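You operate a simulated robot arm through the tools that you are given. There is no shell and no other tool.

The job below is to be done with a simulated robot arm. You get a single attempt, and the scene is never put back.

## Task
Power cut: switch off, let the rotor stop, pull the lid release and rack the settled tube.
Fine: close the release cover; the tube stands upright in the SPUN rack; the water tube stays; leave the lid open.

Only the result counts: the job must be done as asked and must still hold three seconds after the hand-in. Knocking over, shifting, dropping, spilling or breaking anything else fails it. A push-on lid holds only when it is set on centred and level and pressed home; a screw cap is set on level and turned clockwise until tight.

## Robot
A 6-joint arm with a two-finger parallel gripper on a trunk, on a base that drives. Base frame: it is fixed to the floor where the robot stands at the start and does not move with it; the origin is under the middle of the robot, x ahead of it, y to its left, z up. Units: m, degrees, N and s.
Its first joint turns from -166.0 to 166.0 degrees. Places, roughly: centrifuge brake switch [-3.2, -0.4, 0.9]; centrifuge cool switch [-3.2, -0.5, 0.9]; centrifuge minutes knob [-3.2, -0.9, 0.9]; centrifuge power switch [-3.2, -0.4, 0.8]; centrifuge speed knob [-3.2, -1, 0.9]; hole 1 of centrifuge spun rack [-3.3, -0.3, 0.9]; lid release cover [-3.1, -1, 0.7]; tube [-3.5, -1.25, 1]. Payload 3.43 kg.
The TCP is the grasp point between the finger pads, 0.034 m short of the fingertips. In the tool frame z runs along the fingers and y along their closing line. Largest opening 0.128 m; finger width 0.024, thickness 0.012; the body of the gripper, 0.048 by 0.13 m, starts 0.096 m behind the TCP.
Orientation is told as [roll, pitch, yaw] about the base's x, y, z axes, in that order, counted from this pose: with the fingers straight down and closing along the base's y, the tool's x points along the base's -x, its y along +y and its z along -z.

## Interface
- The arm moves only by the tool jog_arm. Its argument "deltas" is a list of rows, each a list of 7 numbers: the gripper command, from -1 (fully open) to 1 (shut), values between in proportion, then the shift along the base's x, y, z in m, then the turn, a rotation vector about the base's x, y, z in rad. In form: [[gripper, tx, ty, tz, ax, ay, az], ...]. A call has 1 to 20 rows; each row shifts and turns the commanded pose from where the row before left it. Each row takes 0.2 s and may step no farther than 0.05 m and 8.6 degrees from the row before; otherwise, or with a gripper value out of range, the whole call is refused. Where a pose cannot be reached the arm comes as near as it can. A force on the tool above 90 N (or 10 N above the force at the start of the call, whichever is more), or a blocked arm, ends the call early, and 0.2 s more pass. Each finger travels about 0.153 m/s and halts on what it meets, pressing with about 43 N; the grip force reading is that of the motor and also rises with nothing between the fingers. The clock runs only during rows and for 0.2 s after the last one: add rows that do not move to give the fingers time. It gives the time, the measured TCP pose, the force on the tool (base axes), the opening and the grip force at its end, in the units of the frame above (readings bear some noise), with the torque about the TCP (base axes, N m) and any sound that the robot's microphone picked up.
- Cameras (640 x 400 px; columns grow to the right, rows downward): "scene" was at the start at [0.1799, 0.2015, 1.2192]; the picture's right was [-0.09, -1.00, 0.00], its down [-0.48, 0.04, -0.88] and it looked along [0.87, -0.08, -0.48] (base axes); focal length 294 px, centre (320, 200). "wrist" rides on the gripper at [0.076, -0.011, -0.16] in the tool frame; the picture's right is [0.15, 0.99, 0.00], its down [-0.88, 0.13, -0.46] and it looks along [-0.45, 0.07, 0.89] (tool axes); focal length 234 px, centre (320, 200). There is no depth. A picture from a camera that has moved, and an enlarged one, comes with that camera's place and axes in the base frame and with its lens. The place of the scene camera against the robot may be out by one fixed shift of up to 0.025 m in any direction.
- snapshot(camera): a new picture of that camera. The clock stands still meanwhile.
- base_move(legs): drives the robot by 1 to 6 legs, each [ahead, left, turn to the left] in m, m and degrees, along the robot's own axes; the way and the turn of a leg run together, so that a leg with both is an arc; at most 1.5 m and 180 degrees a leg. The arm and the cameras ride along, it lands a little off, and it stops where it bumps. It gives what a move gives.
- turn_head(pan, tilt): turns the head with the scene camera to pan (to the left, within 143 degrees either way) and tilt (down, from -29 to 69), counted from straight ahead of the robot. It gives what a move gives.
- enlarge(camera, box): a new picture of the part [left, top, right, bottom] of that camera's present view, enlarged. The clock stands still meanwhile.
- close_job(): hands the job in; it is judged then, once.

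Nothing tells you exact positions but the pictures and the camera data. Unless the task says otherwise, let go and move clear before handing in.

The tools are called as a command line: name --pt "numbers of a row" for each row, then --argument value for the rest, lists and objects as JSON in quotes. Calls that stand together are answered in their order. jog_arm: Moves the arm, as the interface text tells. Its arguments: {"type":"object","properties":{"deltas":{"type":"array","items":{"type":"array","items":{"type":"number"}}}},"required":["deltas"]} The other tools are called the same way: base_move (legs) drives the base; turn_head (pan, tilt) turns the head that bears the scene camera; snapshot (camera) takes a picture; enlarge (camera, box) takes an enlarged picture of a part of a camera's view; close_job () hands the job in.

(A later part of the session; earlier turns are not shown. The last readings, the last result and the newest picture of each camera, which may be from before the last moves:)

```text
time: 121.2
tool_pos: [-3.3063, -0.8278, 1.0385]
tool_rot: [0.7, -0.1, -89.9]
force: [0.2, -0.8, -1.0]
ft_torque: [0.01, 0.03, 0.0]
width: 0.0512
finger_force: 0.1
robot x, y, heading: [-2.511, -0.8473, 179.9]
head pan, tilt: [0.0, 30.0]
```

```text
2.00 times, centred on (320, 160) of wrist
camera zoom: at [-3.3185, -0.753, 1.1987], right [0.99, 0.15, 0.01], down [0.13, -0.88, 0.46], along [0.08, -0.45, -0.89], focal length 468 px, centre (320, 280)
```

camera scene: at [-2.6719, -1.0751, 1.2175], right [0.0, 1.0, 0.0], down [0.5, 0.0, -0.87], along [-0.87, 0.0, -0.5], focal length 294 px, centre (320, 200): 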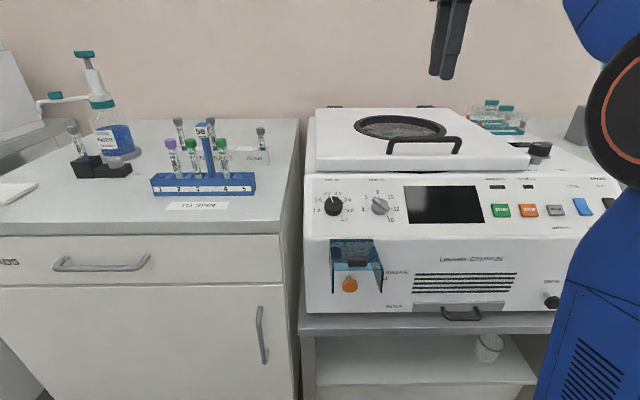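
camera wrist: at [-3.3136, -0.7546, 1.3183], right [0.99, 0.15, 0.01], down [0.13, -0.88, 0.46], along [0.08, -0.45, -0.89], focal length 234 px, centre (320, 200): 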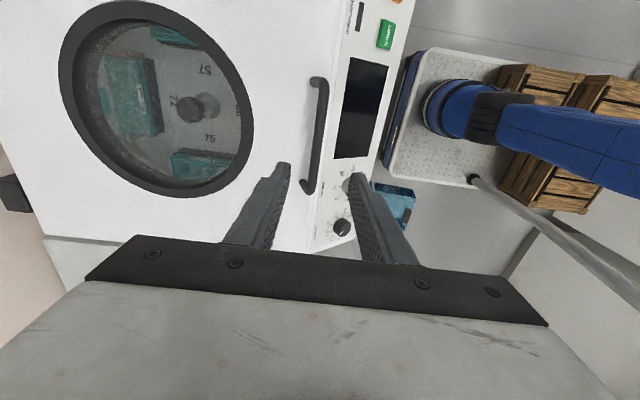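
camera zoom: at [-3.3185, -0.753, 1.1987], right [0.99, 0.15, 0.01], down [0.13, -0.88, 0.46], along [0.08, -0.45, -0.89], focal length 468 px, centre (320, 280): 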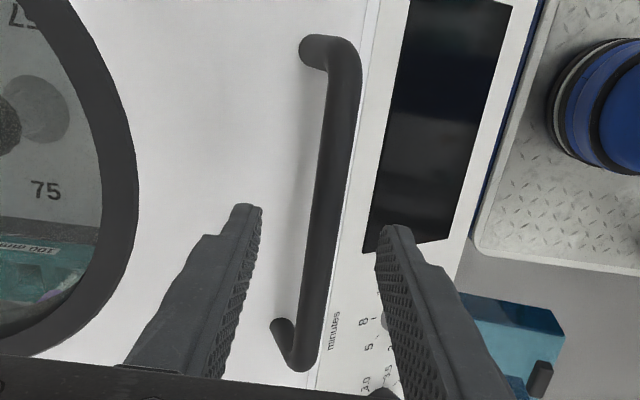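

I'll shift 4 mm, drop 3 cm more and close on the bar.

jog_arm --pt "0.2 0.004 0 -0.015 0 0 0" --pt "0.2 0 0 -0.015 0 0 0" --pt "0.5 0 0 0 0 0 0" --pt "0.8 0 0 0 0 0 0" --pt "1 0 0 0 0 0 0"

enlarge --camera "scene" --box '[350, 90, 510, 200]'

```text
time: 122.4
tool_pos: [-3.3045, -0.8284, 1.01]
tool_rot: [0.4, -0.1, -89.8]
force: [-36.1, -0.4, 10.5]
ft_torque: [0.13, 0.48, 1.14]
width: 0.0138
finger_force: 44.5
robot x, y, heading: [-2.5093, -0.8458, 180.0]
head pan, tilt: [0.0, 30.0]
```

```text
3.64 times, centred on (430, 145) of scene
camera zoom: at [-2.6733, -1.0751, 1.2174], right [0.0, 1.0, 0.0], down [0.5, 0.0, -0.87], along [-0.87, 0.0, -0.5], focal length 1069 px, centre (-80, 400)
```

zoom: 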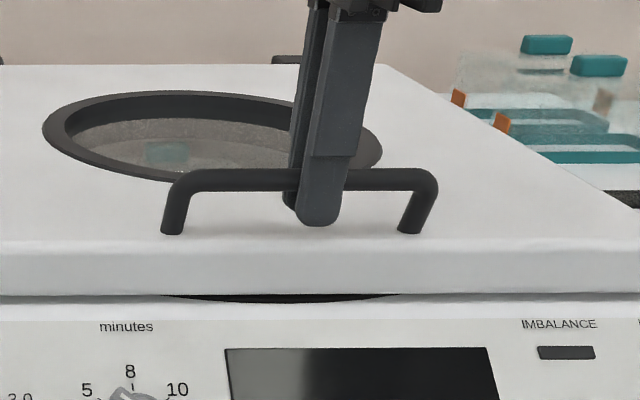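

Gripped the bar (14 mm). I'll relax the side load and try a very small lift to see whether the lid is free.

jog_arm --pt "1 -0.004 0 0 0 0 0" --pt "1 0 0 0.004 0 0 0" --pt "1 0 0 0.004 0 0 0"

enlarge --camera "scene" --box '[350, 90, 510, 200]'

```text
time: 123.2
tool_pos: [-3.3057, -0.8279, 1.0149]
tool_rot: [1.0, 0.1, -89.8]
force: [22.7, 0.0, -33.2]
ft_torque: [0.09, -0.27, 1.08]
width: 0.0139
finger_force: 45.1
robot x, y, heading: [-2.5072, -0.8467, 179.8]
head pan, tilt: [0.0, 30.0]
```

```text
3.64 times, centred on (430, 145) of scene
camera zoom: at [-2.6716, -1.0751, 1.2175], right [0.0, 1.0, 0.0], down [0.5, 0.0, -0.87], along [-0.87, 0.0, -0.5], focal length 1069 px, centre (-80, 400)
```

zoom: 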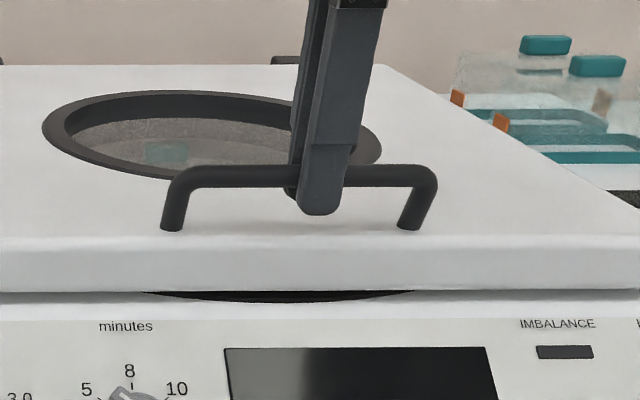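

The lid edge rises by some millimetres against 33 N. I'll check the catch while lifting slightly more.

jog_arm --pt "1 0.001 0 0.003 0 0 0" --pt "1 0.001 0 0.003 0 0 0"

enlarge --camera "scene" --box '[350, 90, 510, 200]'

enlarge --camera "scene" --box '[490, 125, 570, 185]'

```text
time: 123.8
tool_pos: [-3.3055, -0.8277, 1.0236]
tool_rot: [0.7, 0.0, -90.0]
force: [10.4, 0.0, -34.1]
ft_torque: [0.04, -0.19, 1.1]
width: 0.0141
finger_force: 45.3
robot x, y, heading: [-2.5087, -0.8447, 180.0]
head pan, tilt: [0.0, 30.0]
```

```text
3.64 times, centred on (430, 145) of scene
camera zoom: at [-2.6727, -1.0751, 1.2174], right [0.0, 1.0, 0.0], down [0.5, 0.0, -0.87], along [-0.87, 0.0, -0.5], focal length 1069 px, centre (-80, 400)
```

zoom: 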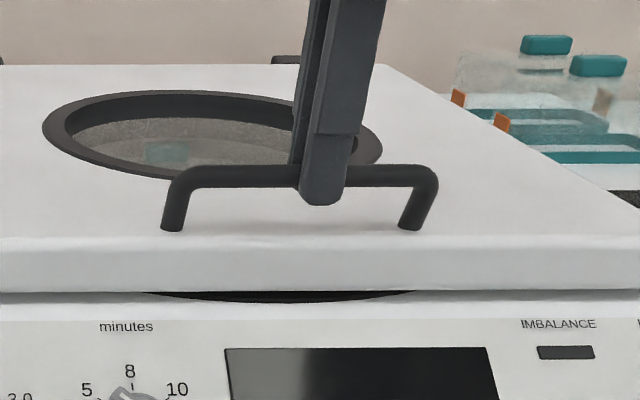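

```text
6.67 times, centred on (530, 155) of scene
camera zoom: at [-2.6727, -1.0751, 1.2174], right [0.0, 1.0, 0.0], down [0.5, 0.0, -0.87], along [-0.87, 0.0, -0.5], focal length 1960 px, centre (-1080, 500)
```

zoom: 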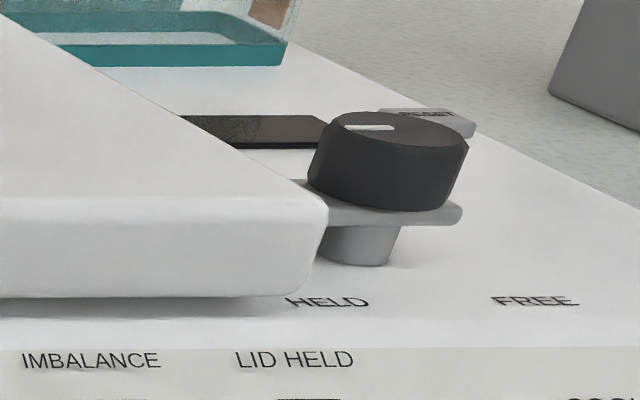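

The lid lifts about 3 mm and is then held by that catch, so it must be turned to FREE. I'll set the lid down, release the bar and rise.

jog_arm --pt "1 0 0 -0.006 0 0 0" --pt "1 0 0 -0.006 0 0 0" --pt "0.3 0 0 0 0 0 0" --pt "0.2 0 0 0 0 0 0" --pt "0.2 0 0 0.04 0 0 0" --pt "0.2 0 0 0.04 0 0 0" --pt "0.2 0 0 0.04 0 0 0"

snapshot --camera "scene"

```text
time: 125.4
tool_pos: [-3.3049, -0.8295, 1.1322]
tool_rot: [0.5, 0.0, -89.9]
force: [-0.4, 0.4, 0.2]
ft_torque: [-0.03, 0.01, 0.02]
width: 0.0513
finger_force: 0.2
robot x, y, heading: [-2.5088, -0.8452, 180.1]
head pan, tilt: [0.0, 30.0]
```

```text
taken
camera scene: at [-2.6719, -1.0751, 1.2175], right [0.0, 1.0, 0.0], down [0.5, 0.0, -0.87], along [-0.87, 0.0, -0.5], focal length 294 px, centre (320, 200)
```

scene: 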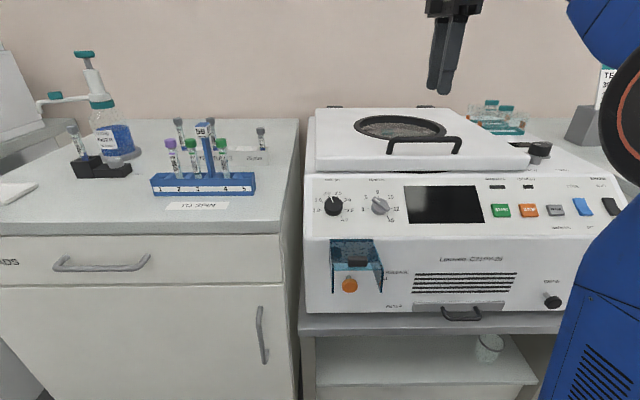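

I'll shift the base 0.2 m to the right to reach the catch comfortably and bring the wrist camera over it.

base_move --legs '[[0, -0.2, 0]]'

jog_arm --pt "-0.25 -0.01 0.025 0 0 0 -0.131" --pt "-0.25 -0.01 0.025 0 0 0 -0.131" --pt "-0.25 -0.01 0.02 0 0 0 -0.131" --pt "-0.25 -0.01 0.02 0 0 0 -0.131" --pt "-0.25 -0.005 0.005 0 0 0 -0.131" --pt "-0.25 0 0 0 0 0 -0.131"

snapshot --camera "wrist"

snapshot --camera "scene"

```text
time: 127.0
tool_pos: [-3.3058, -0.6278, 1.1306]
tool_rot: [0.6, 0.0, -89.8]
force: [1.0, -0.6, 0.8]
ft_torque: [-0.04, -0.03, 0.02]
width: 0.0512
finger_force: 0.0
robot x, y, heading: [-2.5095, -0.6454, 179.9]
head pan, tilt: [0.0, 30.0]
```

```text
time: 128.4
tool_pos: [-3.3498, -0.5333, 1.1318]
tool_rot: [0.8, -0.1, -134.9]
force: [0.0, 0.0, -0.2]
ft_torque: [-0.02, 0.01, -0.01]
width: 0.0799
finger_force: 0.1
robot x, y, heading: [-2.51, -0.6426, 180.2]
head pan, tilt: [0.0, 30.0]
```

```text
taken
camera wrist: at [-3.3048, -0.4703, 1.2915], right [0.8, -0.6, 0.01], down [-0.53, -0.71, 0.46], along [-0.26, -0.37, -0.89], focal length 234 px, centre (320, 200)
```

wrist: 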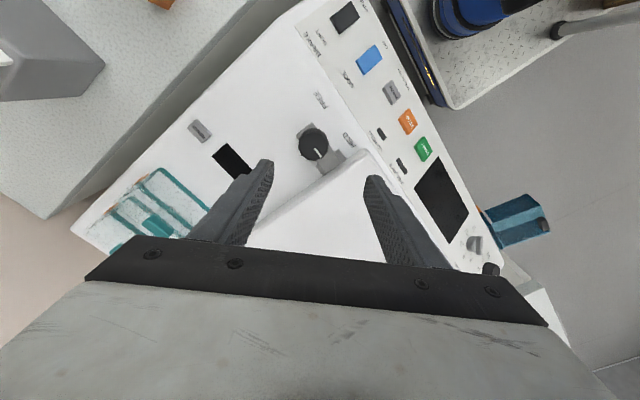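

```text
taken
camera scene: at [-2.672, -0.8744, 1.2175], right [0.0, 1.0, 0.0], down [0.5, 0.0, -0.87], along [-0.87, 0.0, -0.5], focal length 294 px, centre (320, 200)
```

scene: 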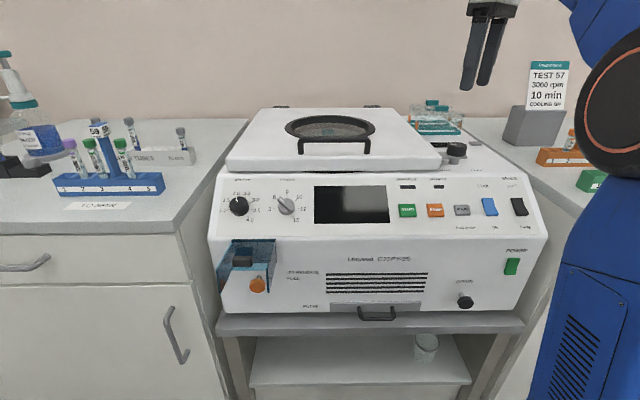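

enlarge --camera "wrist" --box '[250, 90, 390, 210]'

enlarge --camera "scene" --box '[410, 125, 500, 185]'

```text
3.33 times, centred on (320, 150) of wrist
camera zoom: at [-3.3048, -0.4703, 1.2915], right [0.8, -0.6, 0.01], down [-0.53, -0.71, 0.46], along [-0.26, -0.37, -0.89], focal length 781 px, centre (320, 367)
```

zoom: 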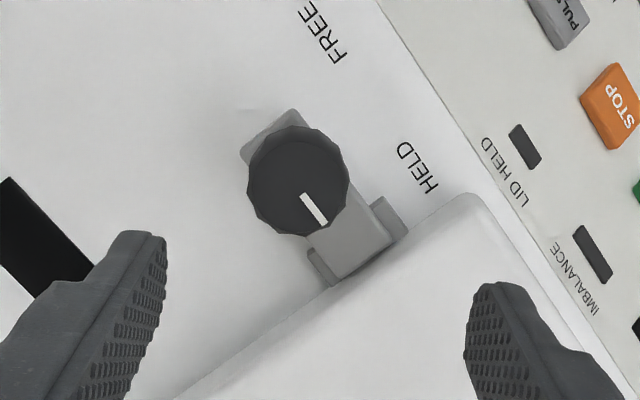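

```text
6.67 times, centred on (455, 155) of scene
camera zoom: at [-2.672, -0.8744, 1.2175], right [0.0, 1.0, 0.0], down [0.5, 0.0, -0.87], along [-0.87, 0.0, -0.5], focal length 1960 px, centre (-580, 500)
```

zoom: 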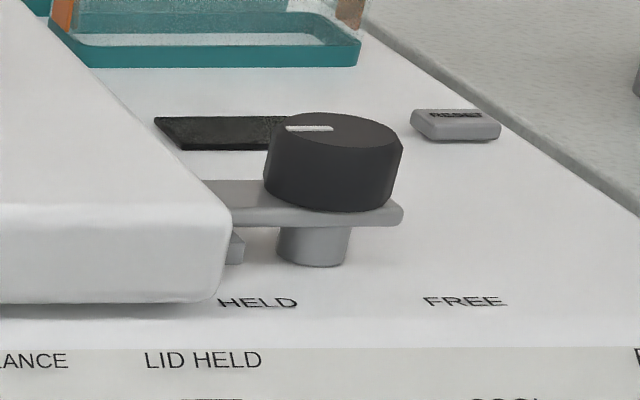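

Now it's clear: the knob's tongue sits over a bracket on the lid (HELD). Knob axis is at about (-3.357, -0.530), top z 0.968. I'll lower the fingers around it at 45°.

jog_arm --pt "0.03 -0.004 0.002 0 0 0 0" --pt "0.03 -0.003 0.001 -0.04 0 0 0" --pt "0.03 0 0 -0.04 0 0 0" --pt "0.03 0 0 -0.03 0 0 0" --pt "0.03 0 0 0 0 0 0"

enlarge --camera "wrist" --box '[240, 80, 400, 250]'

enlarge --camera "scene" --box '[410, 105, 500, 185]'

```text
time: 129.6
tool_pos: [-3.3574, -0.5292, 1.0207]
tool_rot: [0.7, 0.1, -134.9]
force: [0.4, 0.5, 0.2]
ft_torque: [-0.02, 0.0, -0.01]
width: 0.0621
finger_force: 0.1
robot x, y, heading: [-2.5096, -0.6437, 180.1]
head pan, tilt: [0.0, 30.0]
```

```text
2.35 times, centred on (320, 165) of wrist
camera zoom: at [-3.3125, -0.4666, 1.1804], right [0.8, -0.59, 0.01], down [-0.53, -0.71, 0.46], along [-0.26, -0.37, -0.89], focal length 551 px, centre (320, 282)
```

zoom: 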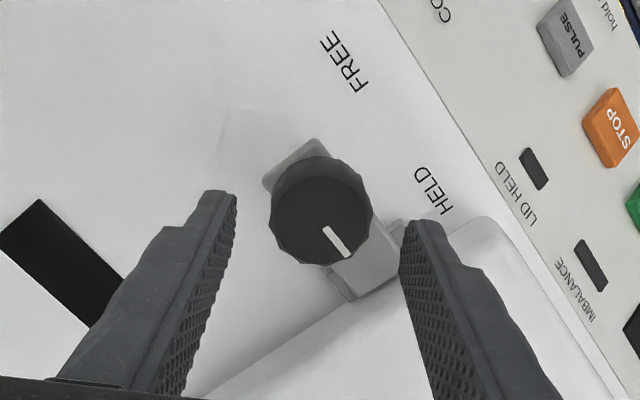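

```text
5.00 times, centred on (455, 145) of scene
camera zoom: at [-2.672, -0.8744, 1.2175], right [0.0, 1.0, 0.0], down [0.5, 0.0, -0.87], along [-0.87, 0.0, -0.5], focal length 1470 px, centre (-355, 475)
```

zoom: 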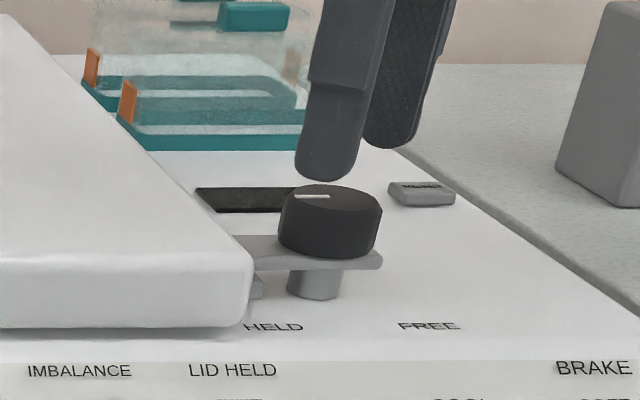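

Centred. Lowering the rest and closing on the knob.

jog_arm --pt "0.03 0 0 -0.015 0 0 0" --pt "0.03 0 0 -0.012 0 0 0" --pt "0.03 0 0 -0.009 0 0 0" --pt "0.3 0 0 0 0 0 0" --pt "0.6 0 0 0 0 0 0" --pt "0.6 0 0 0 0 0 0"

enlarge --camera "wrist" --box '[240, 80, 400, 250]'

enlarge --camera "scene" --box '[410, 105, 500, 185]'

```text
time: 131.0
tool_pos: [-3.356, -0.5295, 0.9869]
tool_rot: [0.7, 0.1, -134.8]
force: [13.3, -9.2, -8.3]
ft_torque: [-0.04, 0.51, 0.16]
width: 0.0437
finger_force: 45.2
robot x, y, heading: [-2.5123, -0.6477, 179.8]
head pan, tilt: [0.0, 30.0]
```

```text
2.35 times, centred on (320, 165) of wrist
camera zoom: at [-3.312, -0.4675, 1.145], right [0.8, -0.59, 0.01], down [-0.53, -0.71, 0.46], along [-0.26, -0.37, -0.89], focal length 551 px, centre (320, 282)
```

zoom: 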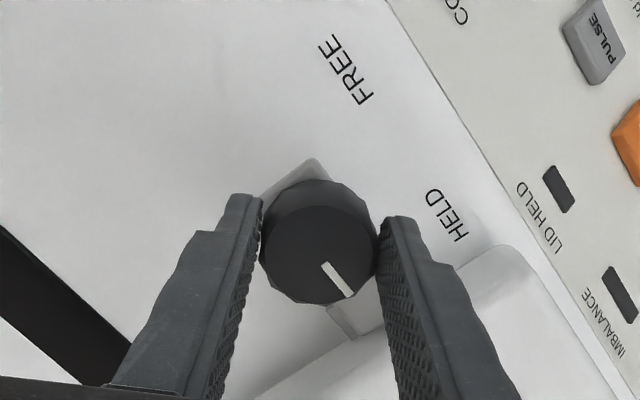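

```text
5.00 times, centred on (455, 145) of scene
camera zoom: at [-2.6716, -0.8748, 1.2175], right [0.0, 1.0, 0.0], down [0.5, 0.0, -0.87], along [-0.87, 0.0, -0.5], focal length 1470 px, centre (-355, 475)
```

zoom: 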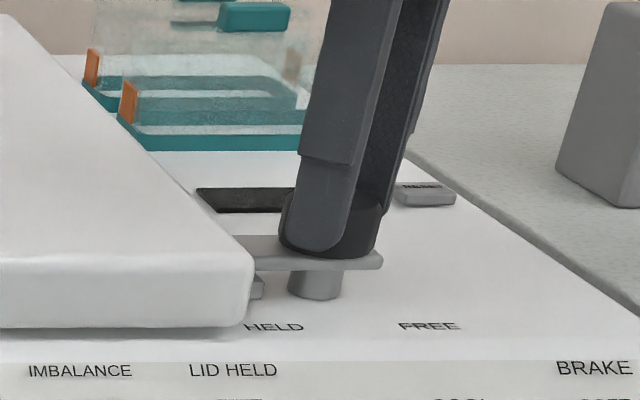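

Gripped at 44 mm. Trying the turn anticlockwise (tongue toward the front), a few degrees first.

jog_arm --pt "0.6 0 0 0 0 0 0.1" --pt "0.6 0 0 0 0 0 0.1" --pt "0.6 0 0 0 0 0 0.1"

enlarge --camera "scene" --box '[410, 105, 500, 185]'

enlarge --camera "wrist" --box '[240, 80, 400, 250]'

```text
time: 131.8
tool_pos: [-3.3569, -0.5305, 0.9857]
tool_rot: [0.7, 0.1, -117.8]
force: [2.8, -4.5, -4.7]
ft_torque: [0.61, 0.37, 0.0]
width: 0.0436
finger_force: 45.0
robot x, y, heading: [-2.5109, -0.6448, 180.0]
head pan, tilt: [0.0, 30.0]
```

```text
5.00 times, centred on (455, 145) of scene
camera zoom: at [-2.6721, -0.8745, 1.2175], right [0.0, 1.0, 0.0], down [0.5, 0.0, -0.87], along [-0.87, 0.0, -0.5], focal length 1470 px, centre (-355, 475)
```

zoom: 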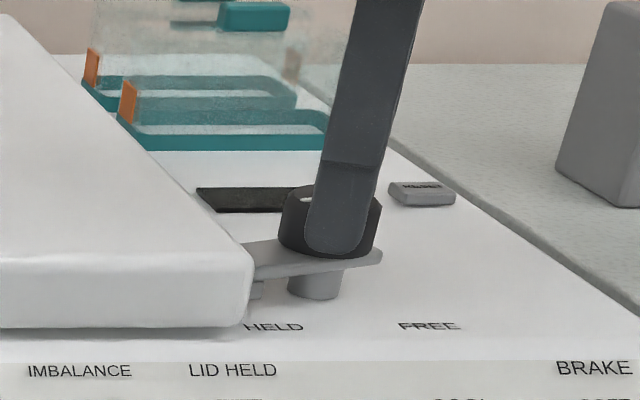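

```text
2.35 times, centred on (320, 165) of wrist
camera zoom: at [-3.3332, -0.4568, 1.1451], right [0.94, -0.33, 0.01], down [-0.3, -0.84, 0.46], along [-0.14, -0.43, -0.89], focal length 551 px, centre (320, 282)
```

zoom: 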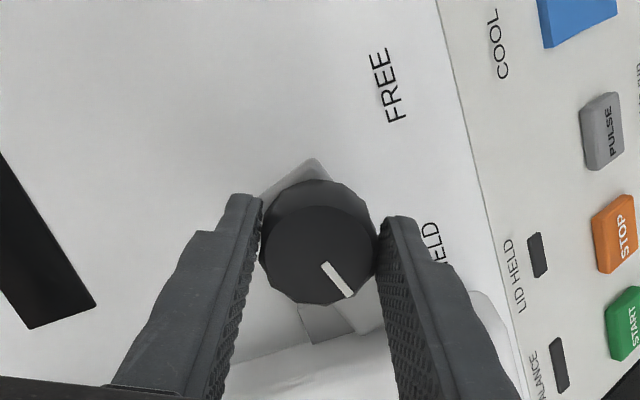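

It turns freely. Continuing toward 90°.

jog_arm --pt "0.6 0 0 0 0 0 0.127" --pt "0.6 0 0 0 0 0 0.127" --pt "0.6 0 0 0 0 0 0.127" --pt "0.6 0 0 0 0 0 0.127" --pt "0.6 0 0 0 0 0 0.127"

enlarge --camera "scene" --box '[410, 105, 500, 185]'

enlarge --camera "wrist" --box '[240, 80, 400, 250]'

```text
time: 133.0
tool_pos: [-3.3596, -0.5295, 0.9857]
tool_rot: [0.4, 0.1, -81.2]
force: [-52.6, 7.4, 17.9]
ft_torque: [-0.75, 2.14, -0.16]
width: 0.0431
finger_force: 45.1
robot x, y, heading: [-2.5115, -0.6409, 179.9]
head pan, tilt: [0.0, 30.0]
```

```text
5.00 times, centred on (455, 145) of scene
camera zoom: at [-2.6736, -0.8741, 1.2174], right [0.0, 1.0, 0.0], down [0.5, 0.0, -0.87], along [-0.87, 0.0, -0.5], focal length 1470 px, centre (-355, 475)
```

zoom: 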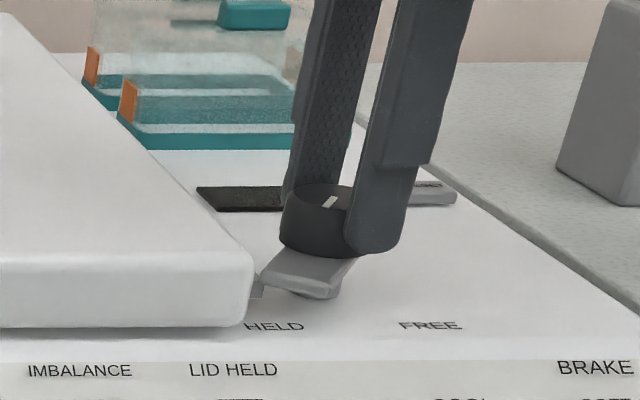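

```text
2.35 times, centred on (320, 165) of wrist
camera zoom: at [-3.3826, -0.4568, 1.1451], right [0.96, 0.3, 0.01], down [0.26, -0.85, 0.46], along [0.14, -0.43, -0.89], focal length 551 px, centre (320, 282)
```

zoom: 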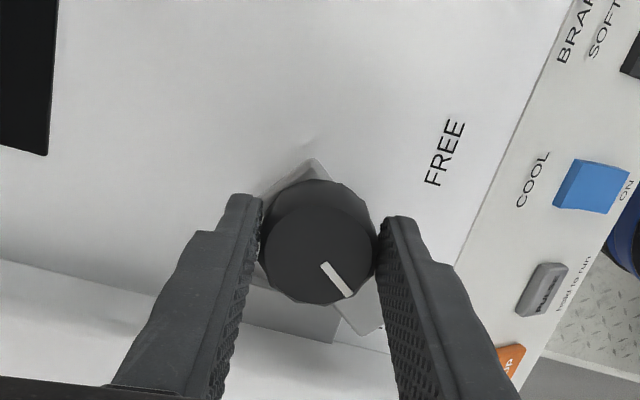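

About 53° turned; the tongue is coming off the bracket. I'll ease the side load and complete the quarter turn.

jog_arm --pt "0.6 -0.002 0 0 0 0 0.1" --pt "0.6 0 0 0 0 0 0.13" --pt "0.6 0 0 0 0 0 0.13" --pt "0.6 0 0 0 0 0 0.13"

enlarge --camera "scene" --box '[410, 105, 500, 185]'

enlarge --camera "wrist" --box '[240, 80, 400, 250]'

```text
time: 134.0
tool_pos: [-3.3609, -0.53, 0.9845]
tool_rot: [0.5, 0.2, -53.2]
force: [-47.5, -5.4, 18.0]
ft_torque: [-0.98, 2.06, -0.1]
width: 0.0435
finger_force: 45.0
robot x, y, heading: [-2.5081, -0.6419, -180.0]
head pan, tilt: [0.0, 30.0]
```

```text
5.00 times, centred on (455, 145) of scene
camera zoom: at [-2.6729, -0.8748, 1.2173], right [0.0, 1.0, 0.0], down [0.5, 0.0, -0.87], along [-0.87, 0.0, -0.5], focal length 1470 px, centre (-355, 475)
```

zoom: 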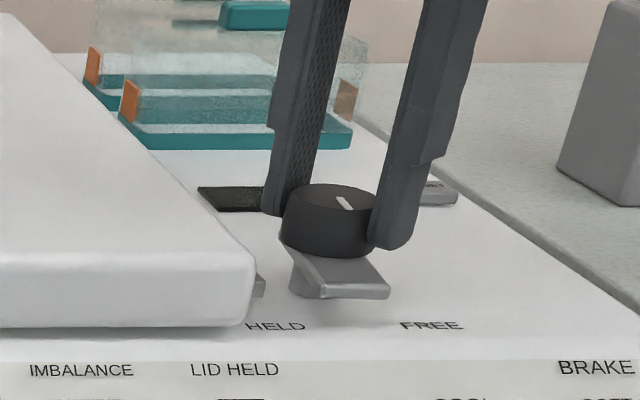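

```text
2.35 times, centred on (320, 165) of wrist
camera zoom: at [-3.4154, -0.4782, 1.1446], right [0.7, 0.71, 0.01], down [0.63, -0.63, 0.46], along [0.33, -0.31, -0.89], focal length 551 px, centre (320, 282)
```

zoom: 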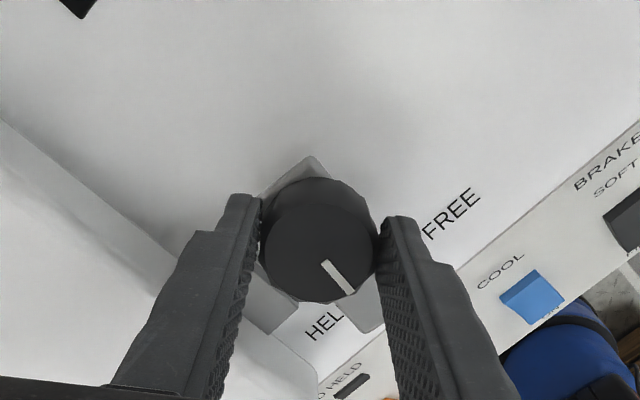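

The tongue now clears the bracket and points forward. I'll turn a little further toward FREE so it stays well out of the way.

jog_arm --pt "0.6 -0.002 0 0 0 0 0.1" --pt "0.6 -0.001 0 0 0 0 0.13" --pt "0.6 0 0 0 0 0 0.13" --pt "0.6 0 0 0 0 0 0.13"

enlarge --camera "scene" --box '[410, 105, 500, 185]'

```text
time: 135.0
tool_pos: [-3.3621, -0.5317, 0.984]
tool_rot: [0.7, -0.1, -25.0]
force: [-21.6, -21.9, -4.0]
ft_torque: [-1.14, 1.1, -0.79]
width: 0.0438
finger_force: 45.0
robot x, y, heading: [-2.5086, -0.6428, -179.9]
head pan, tilt: [0.0, 30.0]
```

```text
5.00 times, centred on (455, 145) of scene
camera zoom: at [-2.6726, -0.8753, 1.2173], right [0.0, 1.0, 0.0], down [0.5, 0.0, -0.87], along [-0.87, 0.0, -0.5], focal length 1470 px, centre (-355, 475)
```

zoom: 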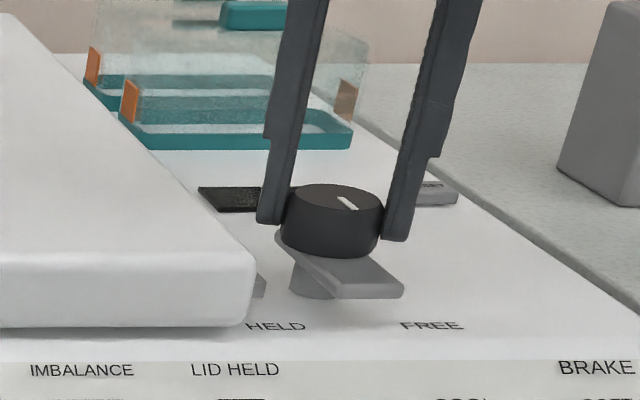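

The knob is against its FREE stop. I'll open slightly, lift off, and check.

jog_arm --pt "0.16 0 0 0 0 0 0" --pt "0.16 0 0 0 0 0 0" --pt "0.16 0 0 0.03 0 0 0" --pt "0.16 0 0 0.04 0 0 0" --pt "0.16 0 0 0.04 0 0 0" --pt "0.16 0 0 0.04 0 0 -0.14"

enlarge --camera "scene" --box '[400, 105, 510, 185]'

```text
time: 136.4
tool_pos: [-3.3629, -0.5314, 1.136]
tool_rot: [0.7, 0.0, -33.3]
force: [0.9, 0.4, -0.1]
ft_torque: [-0.02, -0.01, -0.01]
width: 0.0539
finger_force: 0.1
robot x, y, heading: [-2.5144, -0.6443, 180.2]
head pan, tilt: [0.0, 30.0]
```

```text
5.00 times, centred on (455, 145) of scene
camera zoom: at [-2.672, -0.8744, 1.2175], right [0.0, 1.0, 0.0], down [0.5, 0.0, -0.87], along [-0.87, 0.0, -0.5], focal length 1470 px, centre (-355, 475)
```

zoom: 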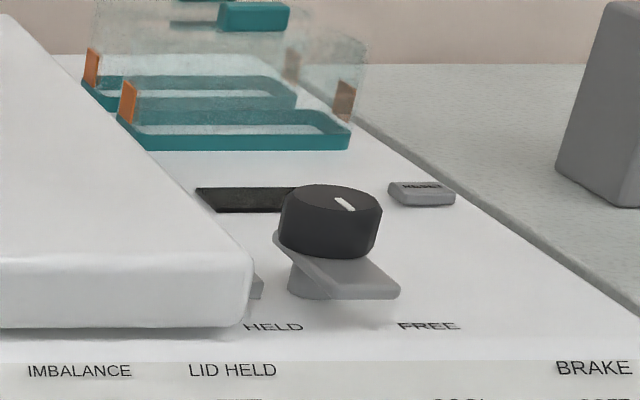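

The catch is FREE. Back to the handle: turn the tool to straddle the bar again and hover above it.

jog_arm --pt "0.2 0.008 -0.043 0 0 0 -0.141" --pt "0.2 0.008 -0.043 0 0 0 -0.141" --pt "0.2 0.008 -0.043 0 0 0 -0.141" --pt "0.2 0.008 -0.043 0 0 0 -0.141" --pt "0.2 0.008 -0.042 0 0 0 -0.141" --pt "0.2 0.008 -0.042 0 0 0 -0.141" --pt "0.2 0.008 -0.042 0 0 0 -0.141" --pt "0.2 0 0 0 0 0 0"

snapshot --camera "wrist"

```text
time: 138.2
tool_pos: [-3.3067, -0.8272, 1.1384]
tool_rot: [0.7, 0.1, -89.8]
force: [0.7, 0.5, -0.4]
ft_torque: [-0.04, -0.02, 0.03]
width: 0.0513
finger_force: 0.1
robot x, y, heading: [-2.5116, -0.6417, -179.9]
head pan, tilt: [0.0, 30.0]
```

```text
taken
camera wrist: at [-3.3184, -0.7525, 1.2972], right [0.99, 0.15, 0.01], down [0.13, -0.88, 0.46], along [0.08, -0.45, -0.89], focal length 234 px, centre (320, 200)
```

wrist: 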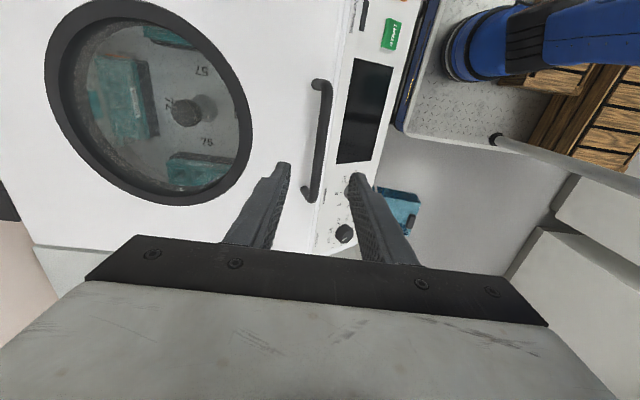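

I'll bring the base 7 cm closer first, for reach while swinging the lid, then descend on the bar.

base_move --legs '[[0.07, 0.05, 0]]'

jog_arm --pt "0.2 0.035 0.025 0 0 0 0" --pt "0.2 0.035 0.025 0 0 0 0" --pt "0.2 0 0 0 0 0 0"

enlarge --camera "wrist" --box '[200, 60, 440, 260]'

```text
time: 139.3
tool_pos: [-3.376, -0.8767, 1.1378]
tool_rot: [0.6, 0.1, -89.8]
force: [-0.1, -0.5, 0.0]
ft_torque: [0.0, -0.02, 0.02]
width: 0.0512
finger_force: 0.0
robot x, y, heading: [-2.5816, -0.6947, 179.9]
head pan, tilt: [0.0, 30.0]
```

```text
time: 140.1
tool_pos: [-3.3047, -0.83, 1.1388]
tool_rot: [0.6, 0.1, -89.7]
force: [-0.9, -0.2, -0.4]
ft_torque: [-0.02, 0.02, 0.03]
width: 0.0511
finger_force: 0.1
robot x, y, heading: [-2.5836, -0.6951, 180.0]
head pan, tilt: [0.0, 30.0]
```

```text
2.00 times, centred on (320, 160) of wrist
camera zoom: at [-3.3182, -0.7535, 1.2978], right [0.99, 0.15, 0.01], down [0.13, -0.88, 0.46], along [0.08, -0.45, -0.89], focal length 468 px, centre (320, 280)
```

zoom: 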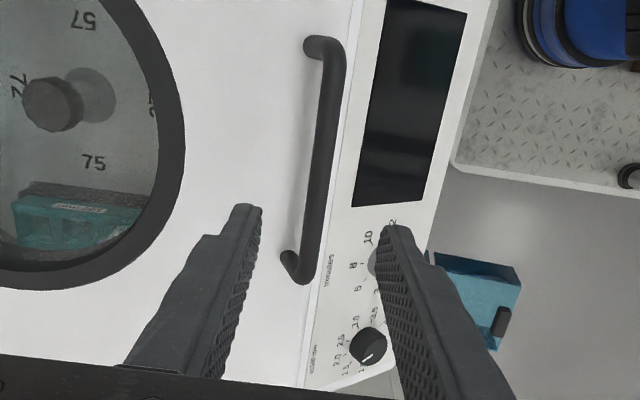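

Aligned. Descending and gripping the bar.

jog_arm --pt "0.2 0 0.001 -0.045 0 0 0" --pt "0.2 -0.0005 0 -0.045 0 0 0" --pt "0.2 0 0 -0.03 0 0 0" --pt "0.2 0 0 -0.012 0 0 0" --pt "0.5 0 0 0 0 0 0" --pt "0.8 0 0 0 0 0 0" --pt "1 0 0 0 0 0 0"

enlarge --camera "scene" --box '[240, 80, 440, 205]'

```text
time: 141.7
tool_pos: [-3.3046, -0.826, 1.0061]
tool_rot: [0.7, 0.0, -89.7]
force: [20.7, 2.1, -1.3]
ft_torque: [0.01, -0.18, 1.06]
width: 0.0137
finger_force: 45.1
robot x, y, heading: [-2.5812, -0.6941, 180.2]
head pan, tilt: [0.0, 30.0]
```

```text
3.20 times, centred on (340, 142) of scene
camera zoom: at [-2.7406, -0.9244, 1.2176], right [0.0, 1.0, 0.0], down [0.5, 0.0, -0.87], along [-0.87, 0.0, -0.5], focal length 941 px, centre (256, 384)
```

zoom: 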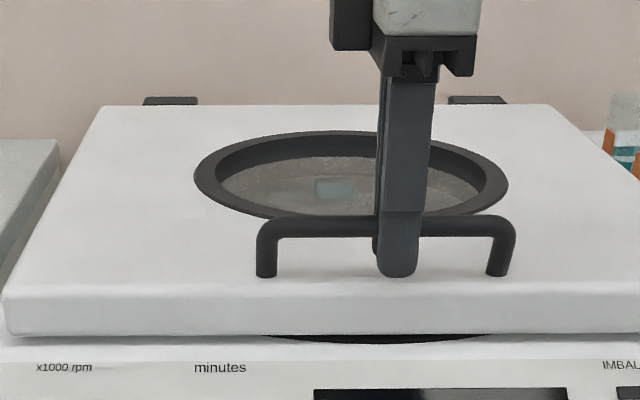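

Gripped. Now a small test lift.

jog_arm --pt "1 0.001 0 0.006 0 0 0" --pt "1 -0.0005 0 0.008 0 0 0" --pt "1 -0.001 0 0.008 0 0 0"

enlarge --camera "scene" --box '[240, 80, 440, 205]'

```text
time: 142.5
tool_pos: [-3.3081, -0.8264, 1.027]
tool_rot: [0.7, 0.1, -89.7]
force: [-1.6, -2.8, -2.7]
ft_torque: [-0.44, 0.01, 1.09]
width: 0.0138
finger_force: 44.9
robot x, y, heading: [-2.5802, -0.6948, 179.9]
head pan, tilt: [0.0, 30.0]
```

```text
3.20 times, centred on (340, 142) of scene
camera zoom: at [-2.7419, -0.9247, 1.2175], right [0.0, 1.0, 0.0], down [0.5, 0.0, -0.87], along [-0.87, 0.0, -0.5], focal length 941 px, centre (256, 384)
```

zoom: 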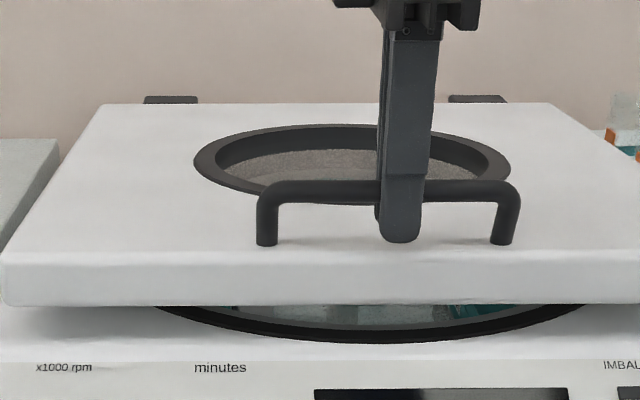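

The lid is free and light (3 N). Continuing along the arc.

jog_arm --pt "1 -0.0025 0 0.0193 0 0 0" --pt "1 -0.0034 0 0.0191 0 0 0" --pt "1 -0.0043 0 0.019 0 0 0" --pt "1 -0.0051 0 0.0188 0 0 0"

snapshot --camera "scene"

```text
time: 143.5
tool_pos: [-3.3243, -0.8276, 1.1033]
tool_rot: [0.7, 0.1, -89.8]
force: [-30.6, -9.9, -13.5]
ft_torque: [-0.42, 0.19, 0.87]
width: 0.014
finger_force: 44.6
robot x, y, heading: [-2.5775, -0.694, 180.1]
head pan, tilt: [0.0, 30.0]
```

```text
taken
camera scene: at [-2.7434, -0.925, 1.2172], right [0.0, 1.0, 0.0], down [0.5, 0.0, -0.87], along [-0.87, 0.0, -0.5], focal length 294 px, centre (320, 200)
```

scene: 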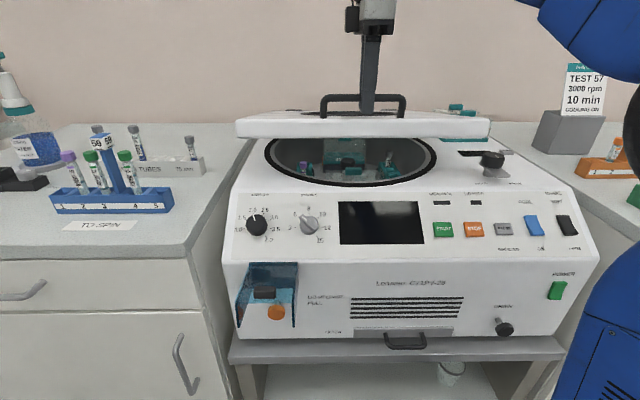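

The bowl is visible already. I'll ease the fingers for a moment to see whether the lid holds by itself at this small angle.

jog_arm --pt "1 -0.004 0 0 0 0 0" --pt "0.7 0 0 0 0 0 0" --pt "0.7 0 0 0 0 0 0"

snapshot --camera "scene"

enlarge --camera "scene" --box '[250, 130, 450, 195]'

```text
time: 144.3
tool_pos: [-3.3247, -0.8259, 1.105]
tool_rot: [0.6, 0.1, -89.8]
force: [4.7, 2.0, 1.3]
ft_torque: [0.04, -0.12, 0.05]
width: 0.022
finger_force: 1.8
robot x, y, heading: [-2.5811, -0.694, 179.7]
head pan, tilt: [0.0, 30.0]
```

```text
taken
camera scene: at [-2.7411, -0.9243, 1.2176], right [0.0, 1.0, 0.0], down [0.5, 0.0, -0.87], along [-0.87, 0.0, -0.5], focal length 294 px, centre (320, 200)
```

scene: 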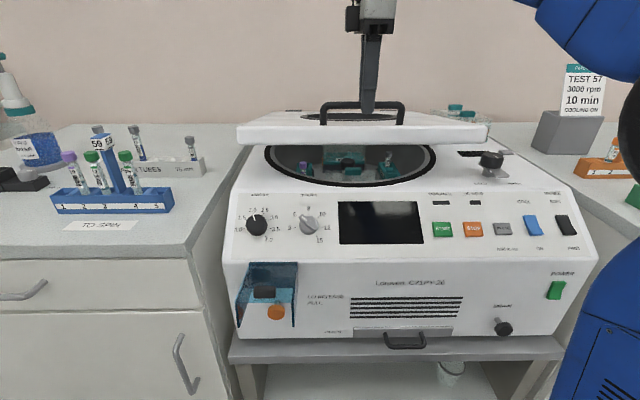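

```text
3.20 times, centred on (350, 162) of scene
camera zoom: at [-2.7411, -0.9243, 1.2176], right [0.0, 1.0, 0.0], down [0.5, 0.0, -0.87], along [-0.87, 0.0, -0.5], focal length 941 px, centre (224, 320)
```

zoom: 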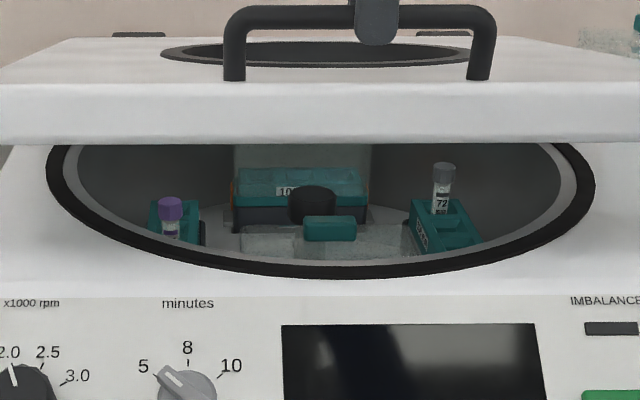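

The lid holds by itself where it's left. Inside I see a purple-capped tube in the left bucket and a grey-capped (water-type) tube marked 72 in the right. I'll regrip and carry on opening.

jog_arm --pt "1 0 0 0 0 0 0" --pt "1 0 0 0 0 0 0" --pt "1 -0.0063 0 0.0163 0 0 0" --pt "1 -0.007 0 0.0159 0 0 0" --pt "1 -0.0077 0 0.0157 0 0 0" --pt "1 -0.0083 0 0.0153 0 0 0" --pt "1 -0.009 0 0.0149 0 0 0" --pt "1 -0.0097 0 0.0145 0 0 0"

snapshot --camera "scene"

```text
time: 145.6
tool_pos: [-3.3419, -0.8271, 1.1608]
tool_rot: [0.4, -0.1, -89.6]
force: [32.8, 1.3, 11.5]
ft_torque: [0.44, -0.83, 0.67]
width: 0.0136
finger_force: 45.0
out of reach, approached as far as the arm can: row 6
robot x, y, heading: [-2.5799, -0.696, -179.8]
head pan, tilt: [0.0, 30.0]
stopped in row 6: the force on the tool passed its limit at 94 N (the readings are from after the stop); the commanded pose is now the measured one
```

```text
taken
camera scene: at [-2.7389, -0.9244, 1.2178], right [0.0, 1.0, 0.0], down [0.5, 0.0, -0.87], along [-0.87, 0.0, -0.5], focal length 294 px, centre (320, 200)
```

scene: 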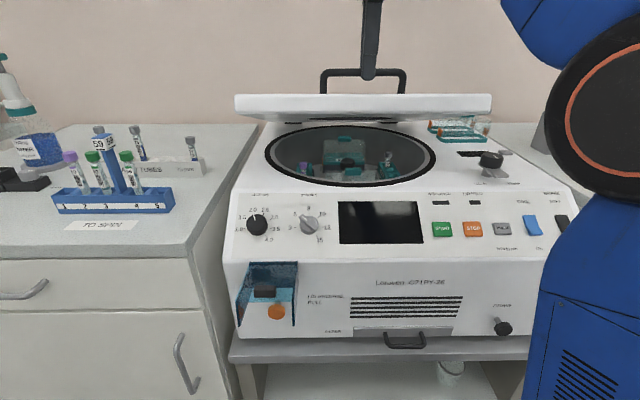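

With the tool vertical the arm is at its height limit here. I'll let go of the bar and draw the fingers off it, pitching forward as they come out; then I'll push the lid up from below.

jog_arm --pt "0.2 0 0 0 0 0 0" --pt "0.2 0 0 0 0 0 0" --pt "0.2 0.006 0 0.009 0 0.14 0" --pt "0.2 0.006 0 0.009 0 0.14 0" --pt "0.2 0.006 0 0.009 0 0.14 0" --pt "0.2 0.006 0 0.009 0 0.14 0" --pt "0.2 0.006 0 0.009 0 0.14 0"

snapshot --camera "scene"

```text
time: 147.2
tool_pos: [-3.3152, -0.8256, 1.2013]
tool_rot: [-39.8, 0.1, -89.8]
force: [-0.6, 0.5, 0.5]
ft_torque: [0.04, 0.01, -0.04]
width: 0.051
finger_force: 0.0
robot x, y, heading: [-2.5792, -0.6917, -179.9]
head pan, tilt: [0.0, 30.0]
```

```text
taken
camera scene: at [-2.7412, -0.9246, 1.2175], right [0.0, 1.0, 0.0], down [0.5, 0.0, -0.87], along [-0.87, 0.0, -0.5], focal length 294 px, centre (320, 200)
```

scene: 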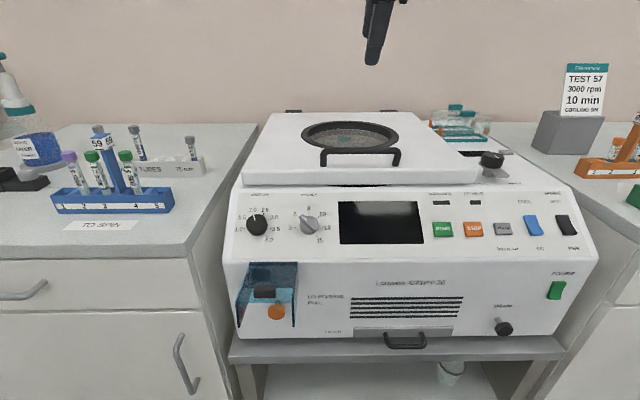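

The lid fell shut again when released, so it must be carried past upright without letting go. My plan: hook one finger under the bar from the front at 40°, lift, then bring the other finger under the lid's front edge to carry it the rest. First, I'll move to the approach point in front of the bar with the gripper 80 mm open.

jog_arm --pt "-0.25 0.04 0 0.0 0 0 0" --pt "-0.25 0.04 0 0.0 0 0 0" --pt "-0.25 0.026 0.005 -0.03 0 0 0" --pt "-0.25 0 0.01 -0.04 0 0 0" --pt "-0.25 0 0.01 -0.04 0 0 0" --pt "-0.25 0 0.0 -0.04 0 0 0" --pt "-0.25 0 0.0 -0.04 0 0 0" --pt "-0.25 0 0 0 0 0 0"

enlarge --camera "scene" --box '[240, 80, 440, 205]'

snapshot --camera "wrist"

```text
time: 149.0
tool_pos: [-3.2095, -0.8026, 1.012]
tool_rot: [-39.6, 0.1, -89.8]
force: [0.4, 0.5, 0.1]
ft_torque: [0.01, 0.0, 0.0]
width: 0.08
finger_force: 0.1
robot x, y, heading: [-2.5795, -0.6944, 180.1]
head pan, tilt: [0.0, 30.0]
```

```text
3.20 times, centred on (340, 142) of scene
camera zoom: at [-2.741, -0.9245, 1.2175], right [0.0, 1.0, 0.0], down [0.5, 0.0, -0.87], along [-0.87, 0.0, -0.5], focal length 941 px, centre (256, 384)
```

zoom: 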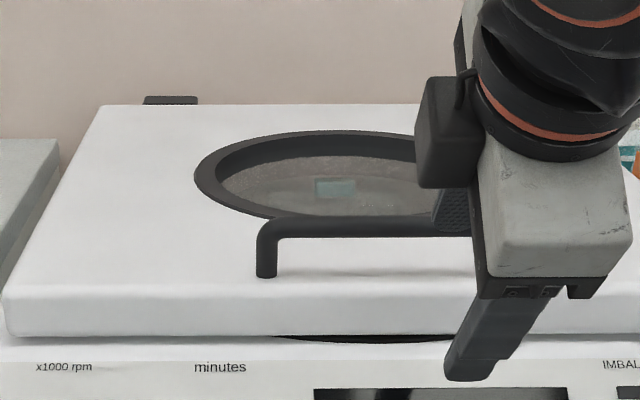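

```text
taken
camera wrist: at [-3.1154, -0.726, 1.1422], right [0.76, 0.15, -0.63], down [0.4, -0.88, 0.27], along [-0.51, -0.45, -0.73], focal length 234 px, centre (320, 200)
```

wrist: 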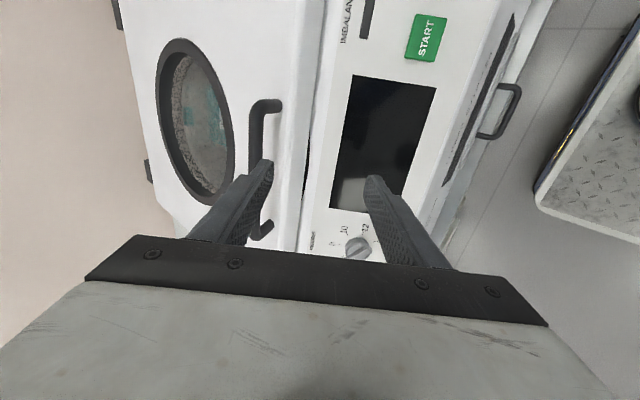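

The upper finger lines up just under and in front of the bar. I'll slide in along the finger direction.

jog_arm --pt "-0.25 0.0023 0 -0.0019 0 0 0" --pt "-0.25 -0.0077 0 -0.0092 0 0 0" --pt "-0.25 -0.0077 0 -0.0092 0 0 0" --pt "-0.25 -0.0077 0 -0.0092 0 0 0" --pt "-0.25 -0.0077 0 -0.0092 0 0 0"

snapshot --camera "wrist"

enlarge --camera "wrist" --box '[180, 80, 420, 260]'

```text
time: 150.2
tool_pos: [-3.2375, -0.8015, 0.9744]
tool_rot: [-39.6, 0.1, -89.8]
force: [0.5, -0.1, -0.6]
ft_torque: [-0.02, 0.0, 0.01]
width: 0.08
finger_force: 0.1
robot x, y, heading: [-2.5804, -0.6906, 179.9]
head pan, tilt: [0.0, 30.0]
```

```text
taken
camera wrist: at [-3.1447, -0.7254, 1.1043], right [0.76, 0.15, -0.63], down [0.4, -0.88, 0.27], along [-0.51, -0.45, -0.73], focal length 234 px, centre (320, 200)
```

wrist: 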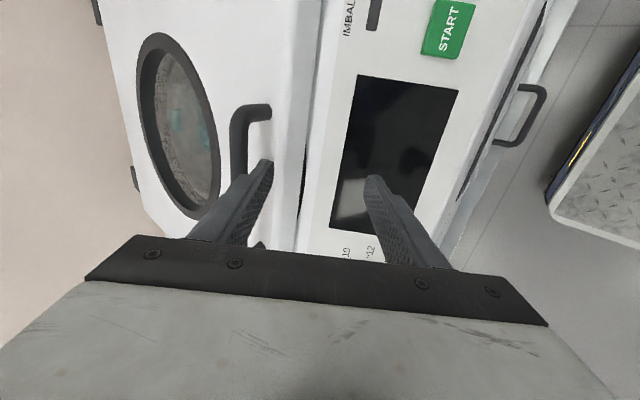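

```text
2.22 times, centred on (300, 170) of wrist
camera zoom: at [-3.1447, -0.7254, 1.1043], right [0.76, 0.15, -0.63], down [0.4, -0.88, 0.27], along [-0.51, -0.45, -0.73], focal length 520 px, centre (364, 267)
```

zoom: 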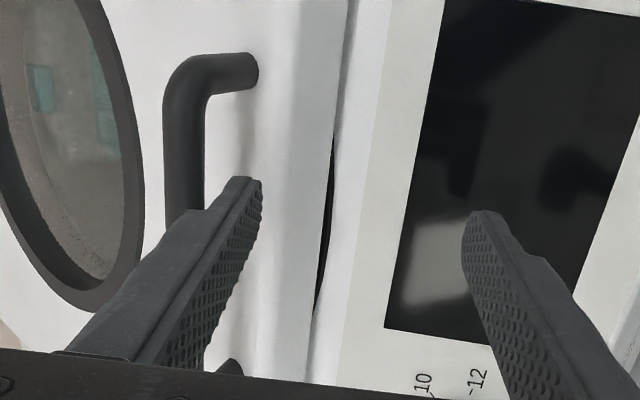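

No contact yet; the finger is beside the bar on the lower/front side. I'll shift it square against the bar, and then lift a little.

jog_arm --pt "-0.25 -0.0035 0 0.0025 0 0 0" --pt "-0.25 -0.0035 0 0.0025 0 0 0" --pt "-0.25 -0.002 0 0.0015 0 0 0"

enlarge --camera "wrist" --box '[180, 80, 420, 260]'

enlarge --camera "scene" --box '[240, 80, 440, 205]'

```text
time: 151.0
tool_pos: [-3.247, -0.8017, 0.982]
tool_rot: [-39.6, 0.1, -89.6]
force: [9.5, -0.7, -2.5]
ft_torque: [-0.02, 0.01, 0.06]
width: 0.0749
finger_force: 0.1
robot x, y, heading: [-2.5775, -0.6918, 179.9]
head pan, tilt: [0.0, 30.0]
```

```text
2.22 times, centred on (300, 170) of wrist
camera zoom: at [-3.1532, -0.7256, 1.1112], right [0.76, 0.15, -0.63], down [0.4, -0.88, 0.27], along [-0.51, -0.45, -0.73], focal length 520 px, centre (364, 267)
```

zoom: 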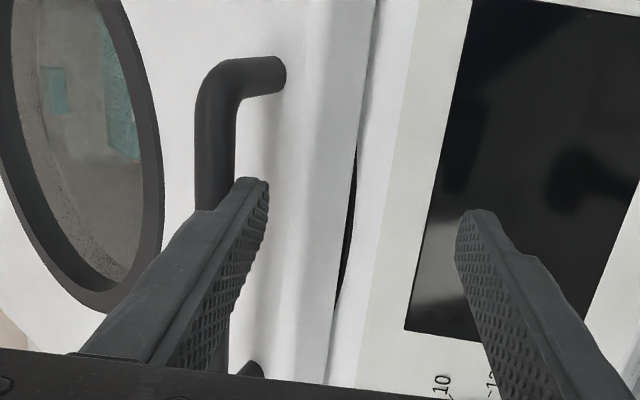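

```text
3.20 times, centred on (340, 142) of scene
camera zoom: at [-2.7406, -0.9245, 1.2176], right [0.0, 1.0, 0.0], down [0.5, 0.0, -0.87], along [-0.87, 0.0, -0.5], focal length 941 px, centre (256, 384)
```

zoom: 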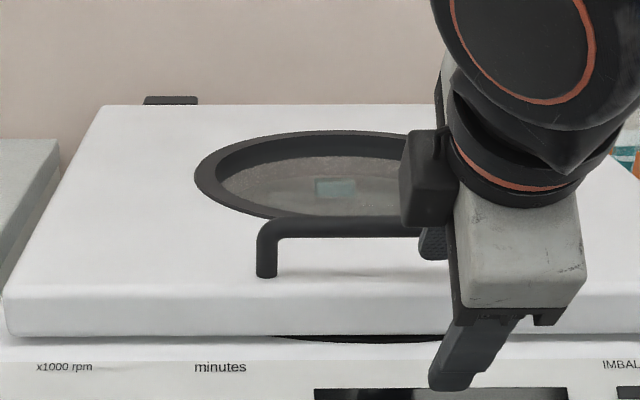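

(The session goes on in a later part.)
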